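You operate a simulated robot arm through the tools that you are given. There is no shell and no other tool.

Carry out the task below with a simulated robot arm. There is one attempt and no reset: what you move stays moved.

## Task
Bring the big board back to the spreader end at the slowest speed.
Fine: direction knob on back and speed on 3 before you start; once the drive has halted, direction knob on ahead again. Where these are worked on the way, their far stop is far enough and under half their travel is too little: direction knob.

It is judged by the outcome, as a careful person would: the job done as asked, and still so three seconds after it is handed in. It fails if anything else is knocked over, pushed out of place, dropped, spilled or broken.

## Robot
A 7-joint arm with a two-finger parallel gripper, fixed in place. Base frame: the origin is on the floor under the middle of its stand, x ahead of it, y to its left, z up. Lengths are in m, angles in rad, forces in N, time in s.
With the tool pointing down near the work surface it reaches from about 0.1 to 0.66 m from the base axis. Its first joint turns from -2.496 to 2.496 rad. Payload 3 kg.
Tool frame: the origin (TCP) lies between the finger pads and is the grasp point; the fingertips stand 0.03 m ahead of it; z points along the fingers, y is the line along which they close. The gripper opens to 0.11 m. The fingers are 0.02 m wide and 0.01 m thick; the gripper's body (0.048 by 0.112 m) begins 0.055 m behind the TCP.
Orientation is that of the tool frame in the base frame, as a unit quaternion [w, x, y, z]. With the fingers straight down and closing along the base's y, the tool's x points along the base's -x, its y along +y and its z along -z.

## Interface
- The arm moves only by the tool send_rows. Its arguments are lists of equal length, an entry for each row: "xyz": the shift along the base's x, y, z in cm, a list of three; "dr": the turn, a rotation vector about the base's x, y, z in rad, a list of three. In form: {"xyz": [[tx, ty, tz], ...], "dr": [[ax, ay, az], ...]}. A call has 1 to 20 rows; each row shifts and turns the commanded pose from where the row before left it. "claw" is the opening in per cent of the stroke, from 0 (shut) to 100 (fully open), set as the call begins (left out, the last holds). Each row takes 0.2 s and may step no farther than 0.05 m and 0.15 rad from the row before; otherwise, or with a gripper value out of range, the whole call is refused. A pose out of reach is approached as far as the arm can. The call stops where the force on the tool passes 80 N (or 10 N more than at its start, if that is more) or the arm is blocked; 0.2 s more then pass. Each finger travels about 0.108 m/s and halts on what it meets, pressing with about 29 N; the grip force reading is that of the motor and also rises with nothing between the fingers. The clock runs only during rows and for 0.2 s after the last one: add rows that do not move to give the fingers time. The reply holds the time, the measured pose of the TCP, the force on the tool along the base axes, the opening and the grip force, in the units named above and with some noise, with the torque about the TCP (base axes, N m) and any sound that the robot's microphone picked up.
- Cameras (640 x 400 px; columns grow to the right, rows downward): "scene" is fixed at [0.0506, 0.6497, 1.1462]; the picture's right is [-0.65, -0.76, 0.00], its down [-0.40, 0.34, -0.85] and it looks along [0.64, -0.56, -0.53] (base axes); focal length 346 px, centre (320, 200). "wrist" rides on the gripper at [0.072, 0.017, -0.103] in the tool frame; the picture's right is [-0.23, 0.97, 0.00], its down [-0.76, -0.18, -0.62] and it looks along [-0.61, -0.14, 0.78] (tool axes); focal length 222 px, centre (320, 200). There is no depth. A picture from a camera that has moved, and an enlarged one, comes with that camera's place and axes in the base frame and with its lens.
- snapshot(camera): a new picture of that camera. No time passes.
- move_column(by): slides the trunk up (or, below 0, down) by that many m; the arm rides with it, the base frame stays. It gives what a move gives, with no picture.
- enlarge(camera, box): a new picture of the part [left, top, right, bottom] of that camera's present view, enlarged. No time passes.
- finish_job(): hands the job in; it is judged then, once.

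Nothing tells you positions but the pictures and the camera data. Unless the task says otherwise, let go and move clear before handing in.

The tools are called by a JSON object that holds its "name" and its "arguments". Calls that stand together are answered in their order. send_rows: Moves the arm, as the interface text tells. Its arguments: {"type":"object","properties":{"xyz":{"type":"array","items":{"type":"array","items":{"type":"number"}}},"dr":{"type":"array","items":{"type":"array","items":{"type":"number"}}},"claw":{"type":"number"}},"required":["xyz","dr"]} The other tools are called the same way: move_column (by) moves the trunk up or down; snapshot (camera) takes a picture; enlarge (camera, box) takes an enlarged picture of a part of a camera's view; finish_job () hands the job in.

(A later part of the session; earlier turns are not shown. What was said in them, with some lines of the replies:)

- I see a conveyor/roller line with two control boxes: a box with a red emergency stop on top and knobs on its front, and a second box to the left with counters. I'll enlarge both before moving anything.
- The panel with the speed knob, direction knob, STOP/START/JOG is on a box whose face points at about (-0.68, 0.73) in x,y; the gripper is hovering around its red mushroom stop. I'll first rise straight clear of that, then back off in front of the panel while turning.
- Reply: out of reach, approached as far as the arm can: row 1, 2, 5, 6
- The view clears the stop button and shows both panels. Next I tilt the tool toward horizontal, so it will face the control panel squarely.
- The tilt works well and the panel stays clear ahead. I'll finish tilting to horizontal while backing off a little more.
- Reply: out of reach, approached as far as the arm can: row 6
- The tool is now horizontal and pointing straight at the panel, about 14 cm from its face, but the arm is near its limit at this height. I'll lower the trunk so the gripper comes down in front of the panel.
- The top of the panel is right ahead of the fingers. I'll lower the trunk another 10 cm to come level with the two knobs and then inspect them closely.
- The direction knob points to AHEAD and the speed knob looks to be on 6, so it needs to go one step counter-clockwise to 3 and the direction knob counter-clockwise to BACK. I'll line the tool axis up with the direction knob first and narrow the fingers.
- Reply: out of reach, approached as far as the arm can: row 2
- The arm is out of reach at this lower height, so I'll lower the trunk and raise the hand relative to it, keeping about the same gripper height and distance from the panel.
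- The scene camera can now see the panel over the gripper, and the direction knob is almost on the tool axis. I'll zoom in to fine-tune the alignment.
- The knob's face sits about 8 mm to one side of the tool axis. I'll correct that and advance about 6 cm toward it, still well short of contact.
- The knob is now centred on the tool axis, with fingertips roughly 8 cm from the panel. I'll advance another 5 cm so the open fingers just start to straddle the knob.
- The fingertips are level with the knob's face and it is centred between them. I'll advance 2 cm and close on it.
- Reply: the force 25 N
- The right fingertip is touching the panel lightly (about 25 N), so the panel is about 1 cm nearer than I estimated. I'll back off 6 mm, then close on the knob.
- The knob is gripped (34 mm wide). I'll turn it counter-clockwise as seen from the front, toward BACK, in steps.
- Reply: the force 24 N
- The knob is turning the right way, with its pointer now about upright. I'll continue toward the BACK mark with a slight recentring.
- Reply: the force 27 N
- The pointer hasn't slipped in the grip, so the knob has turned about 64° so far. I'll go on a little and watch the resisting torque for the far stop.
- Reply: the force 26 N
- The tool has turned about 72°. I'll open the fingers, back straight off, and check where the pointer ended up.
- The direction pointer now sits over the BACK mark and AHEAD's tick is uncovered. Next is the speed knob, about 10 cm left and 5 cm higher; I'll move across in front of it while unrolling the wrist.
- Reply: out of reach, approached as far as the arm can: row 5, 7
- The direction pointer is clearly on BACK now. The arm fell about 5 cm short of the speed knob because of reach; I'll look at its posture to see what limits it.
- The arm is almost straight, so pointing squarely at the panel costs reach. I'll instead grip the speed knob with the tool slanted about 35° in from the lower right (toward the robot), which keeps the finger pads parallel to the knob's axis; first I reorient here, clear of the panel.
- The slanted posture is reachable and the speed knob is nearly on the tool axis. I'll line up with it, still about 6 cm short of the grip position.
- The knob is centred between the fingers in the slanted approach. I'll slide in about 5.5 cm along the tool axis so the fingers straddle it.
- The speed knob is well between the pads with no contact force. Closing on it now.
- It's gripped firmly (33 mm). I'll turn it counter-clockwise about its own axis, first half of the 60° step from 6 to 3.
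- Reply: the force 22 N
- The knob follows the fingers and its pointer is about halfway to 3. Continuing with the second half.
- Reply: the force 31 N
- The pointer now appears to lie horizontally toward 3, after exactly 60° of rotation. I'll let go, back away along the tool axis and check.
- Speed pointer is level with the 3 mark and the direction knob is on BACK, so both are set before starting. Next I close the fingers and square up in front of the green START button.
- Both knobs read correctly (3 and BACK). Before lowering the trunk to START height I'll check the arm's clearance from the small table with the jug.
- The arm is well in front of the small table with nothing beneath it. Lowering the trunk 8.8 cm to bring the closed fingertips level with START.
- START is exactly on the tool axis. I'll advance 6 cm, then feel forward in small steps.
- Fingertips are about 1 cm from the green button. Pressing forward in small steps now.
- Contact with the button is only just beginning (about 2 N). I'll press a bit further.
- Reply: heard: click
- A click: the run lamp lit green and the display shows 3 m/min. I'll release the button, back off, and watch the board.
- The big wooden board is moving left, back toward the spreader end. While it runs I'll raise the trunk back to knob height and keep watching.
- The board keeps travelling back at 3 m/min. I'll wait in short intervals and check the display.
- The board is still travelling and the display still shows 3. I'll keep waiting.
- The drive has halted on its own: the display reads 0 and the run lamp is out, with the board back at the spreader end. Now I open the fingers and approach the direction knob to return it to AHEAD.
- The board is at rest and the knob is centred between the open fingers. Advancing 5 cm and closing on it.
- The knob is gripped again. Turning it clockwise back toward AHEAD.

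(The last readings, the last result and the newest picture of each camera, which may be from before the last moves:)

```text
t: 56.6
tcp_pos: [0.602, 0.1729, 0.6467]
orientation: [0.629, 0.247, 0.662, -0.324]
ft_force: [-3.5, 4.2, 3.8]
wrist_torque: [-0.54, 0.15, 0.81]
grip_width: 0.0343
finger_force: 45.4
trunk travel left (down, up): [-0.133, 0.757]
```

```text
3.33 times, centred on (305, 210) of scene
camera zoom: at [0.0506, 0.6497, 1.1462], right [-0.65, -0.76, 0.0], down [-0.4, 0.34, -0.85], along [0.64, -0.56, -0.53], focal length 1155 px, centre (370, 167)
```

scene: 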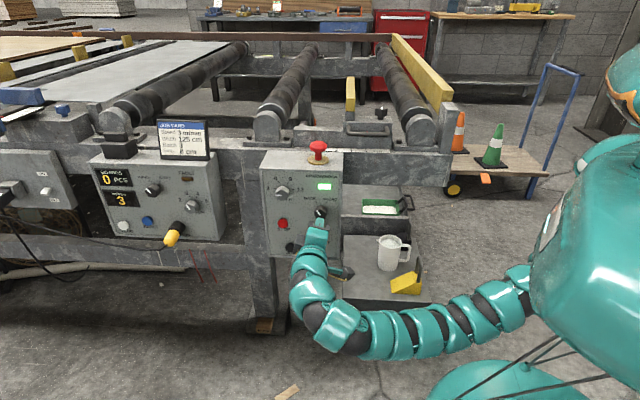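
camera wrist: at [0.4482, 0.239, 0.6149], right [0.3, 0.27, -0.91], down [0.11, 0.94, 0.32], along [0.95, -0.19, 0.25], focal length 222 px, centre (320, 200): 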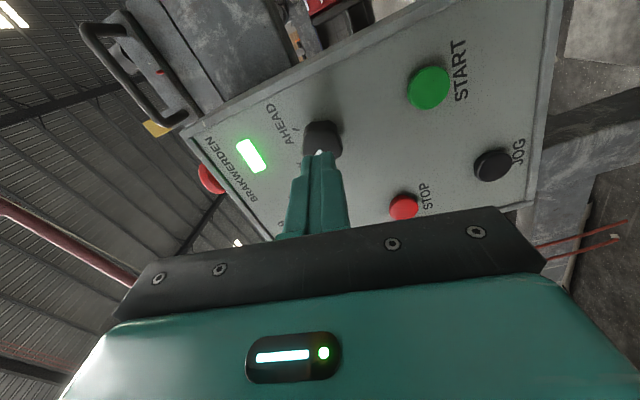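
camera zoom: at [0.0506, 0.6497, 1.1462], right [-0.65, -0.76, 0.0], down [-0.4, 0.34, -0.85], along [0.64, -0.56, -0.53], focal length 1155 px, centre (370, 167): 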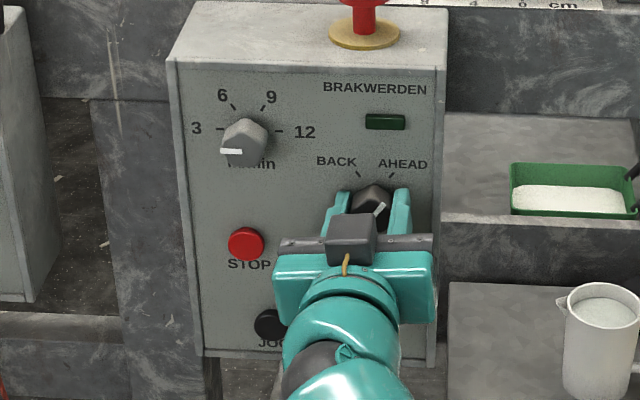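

The pointer is back at AHEAD, matching its original position. I'll let go, back well clear of the panel, and check everything.

{"name": "send_rows", "arguments": {"xyz": [[0, 0, 0], [0, 0, 0], [0, 0, 0], [-1.35, 1.48, 0], [-1.35, 1.48, 0], [-1.35, 1.48, 0], [-1.35, 1.48, 0], [0, 0, 0]], "dr": [[0, 0, 0], [0, 0, 0], [0, 0, 0], [0, 0, 0], [0, 0, 0], [0, 0, 0], [0, 0, 0], [0, 0, 0]], "claw": 65}}

{"name": "snapshot", "arguments": {"camera": "scene"}}

{"name": "enlarge", "arguments": {"camera": "wrist", "box": [240, 60, 440, 185]}}

{"name": "enlarge", "arguments": {"camera": "scene", "box": [250, 150, 360, 270]}}

{"name": "enlarge", "arguments": {"camera": "scene", "box": [0, 0, 350, 220]}}

```text
t: 58.4
tcp_pos: [0.5489, 0.233, 0.6468]
orientation: [0.628, 0.245, 0.664, -0.323]
ft_force: [0.3, -0.3, 0.1]
wrist_torque: [-0.02, 0.01, -0.01]
grip_width: 0.0717
finger_force: 0.0
trunk travel left (down, up): [-0.133, 0.757]
```

```text
taken
```

scene: 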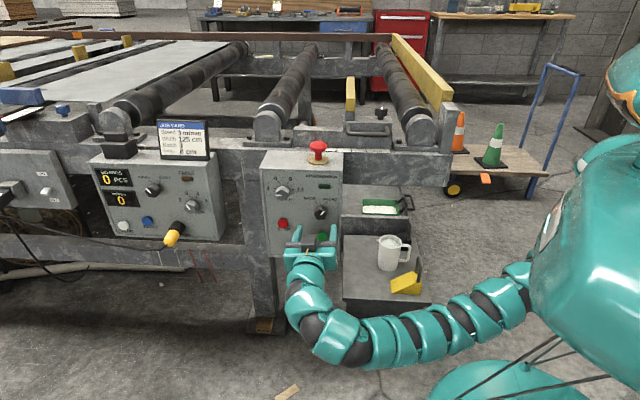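

```text
3.20 times, centred on (340, 122) of wrist
camera zoom: at [0.4859, 0.3144, 0.5739], right [0.73, 0.67, 0.11], down [-0.48, 0.4, 0.78], along [0.48, -0.62, 0.62], focal length 711 px, centre (256, 448)
```

zoom: 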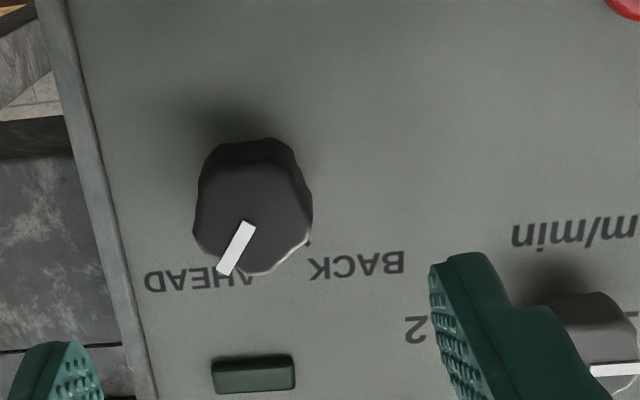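

```text
3.33 times, centred on (305, 210) of scene
camera zoom: at [0.0506, 0.6497, 1.1462], right [-0.65, -0.76, 0.0], down [-0.4, 0.34, -0.85], along [0.64, -0.56, -0.53], focal length 1155 px, centre (370, 167)
```

zoom: 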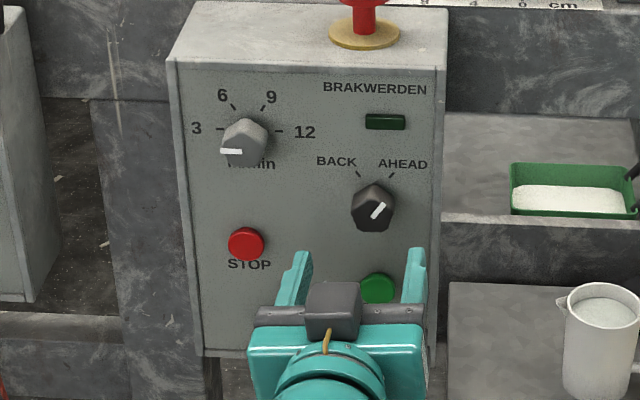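

```text
1.82 times, centred on (175, 110) of scene
camera zoom: at [0.0506, 0.6497, 1.1462], right [-0.65, -0.76, 0.0], down [-0.4, 0.34, -0.85], along [0.64, -0.56, -0.53], focal length 630 px, centre (584, 364)
```

zoom: 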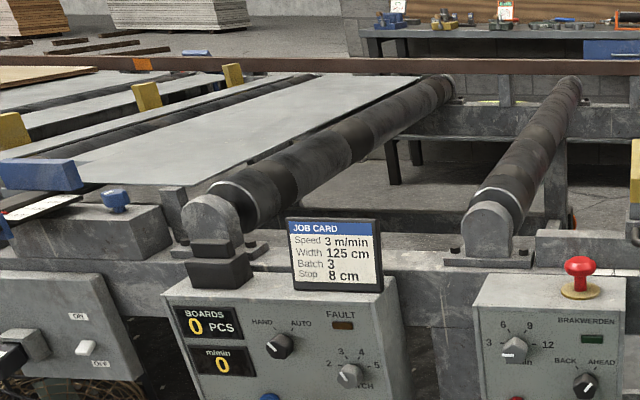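

Speed is on 3, direction is on AHEAD, the drive reads 0, the fault lamp is dark and nothing else has moved. I'll retreat a little further before handing in.

{"name": "send_rows", "arguments": {"xyz": [[-1.8, 1.2, 0], [-2, 1, 0], [-2, 1, 0], [0, 0, 0]], "dr": [[0, 0, 0], [0, 0, 0], [0, 0, 0], [0, 0, 0]]}}

{"name": "snapshot", "arguments": {"camera": "scene"}}

```text
t: 59.4
tcp_pos: [0.4913, 0.2638, 0.6469]
orientation: [0.628, 0.245, 0.664, -0.324]
ft_force: [0.2, 0.0, 0.6]
wrist_torque: [-0.02, 0.0, -0.01]
grip_width: 0.0715
finger_force: 0.1
trunk travel left (down, up): [-0.133, 0.757]
```

```text
taken
```

scene: 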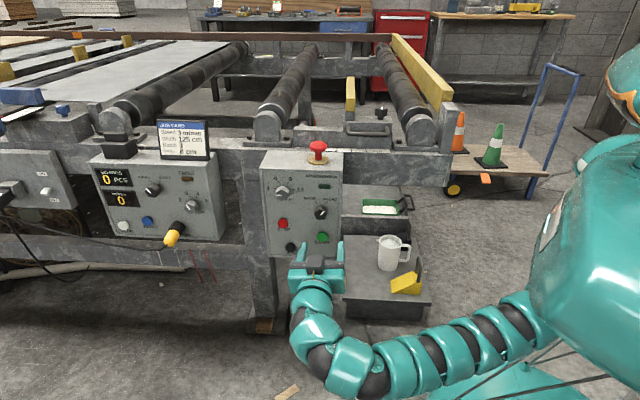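

The gripper is open and clear of the panel, the board is at rest at the spreader end, and the knobs are set as asked. Handing in the job.

{"name": "finish_job", "arguments": {}}

```text
The job is handed in.
```

The big board is back at the spreader end, run at 3 m/min, and I've handed the job in. I couldn't see the spreader end itself. I take the board to be there because it travelled back for about 11 seconds and the drive then cut out on its own.

- **Before starting:** I turned the direction knob to BACK and the speed knob from 6 to 3, then pressed START. The run lamp lit and the display showed 3 m/min.
- **Halt:** I did not press STOP. The display reads 0, the run lamp is out and the fault lamp stayed dark.
- **Afterwards:** I turned the direction knob back to AHEAD and left the speed on 3.

The gripper is open and clear of the panel. While lining up on the direction knob, one fingertip touched the panel at about 25 N. It left no visible mark, and nothing else looks moved.
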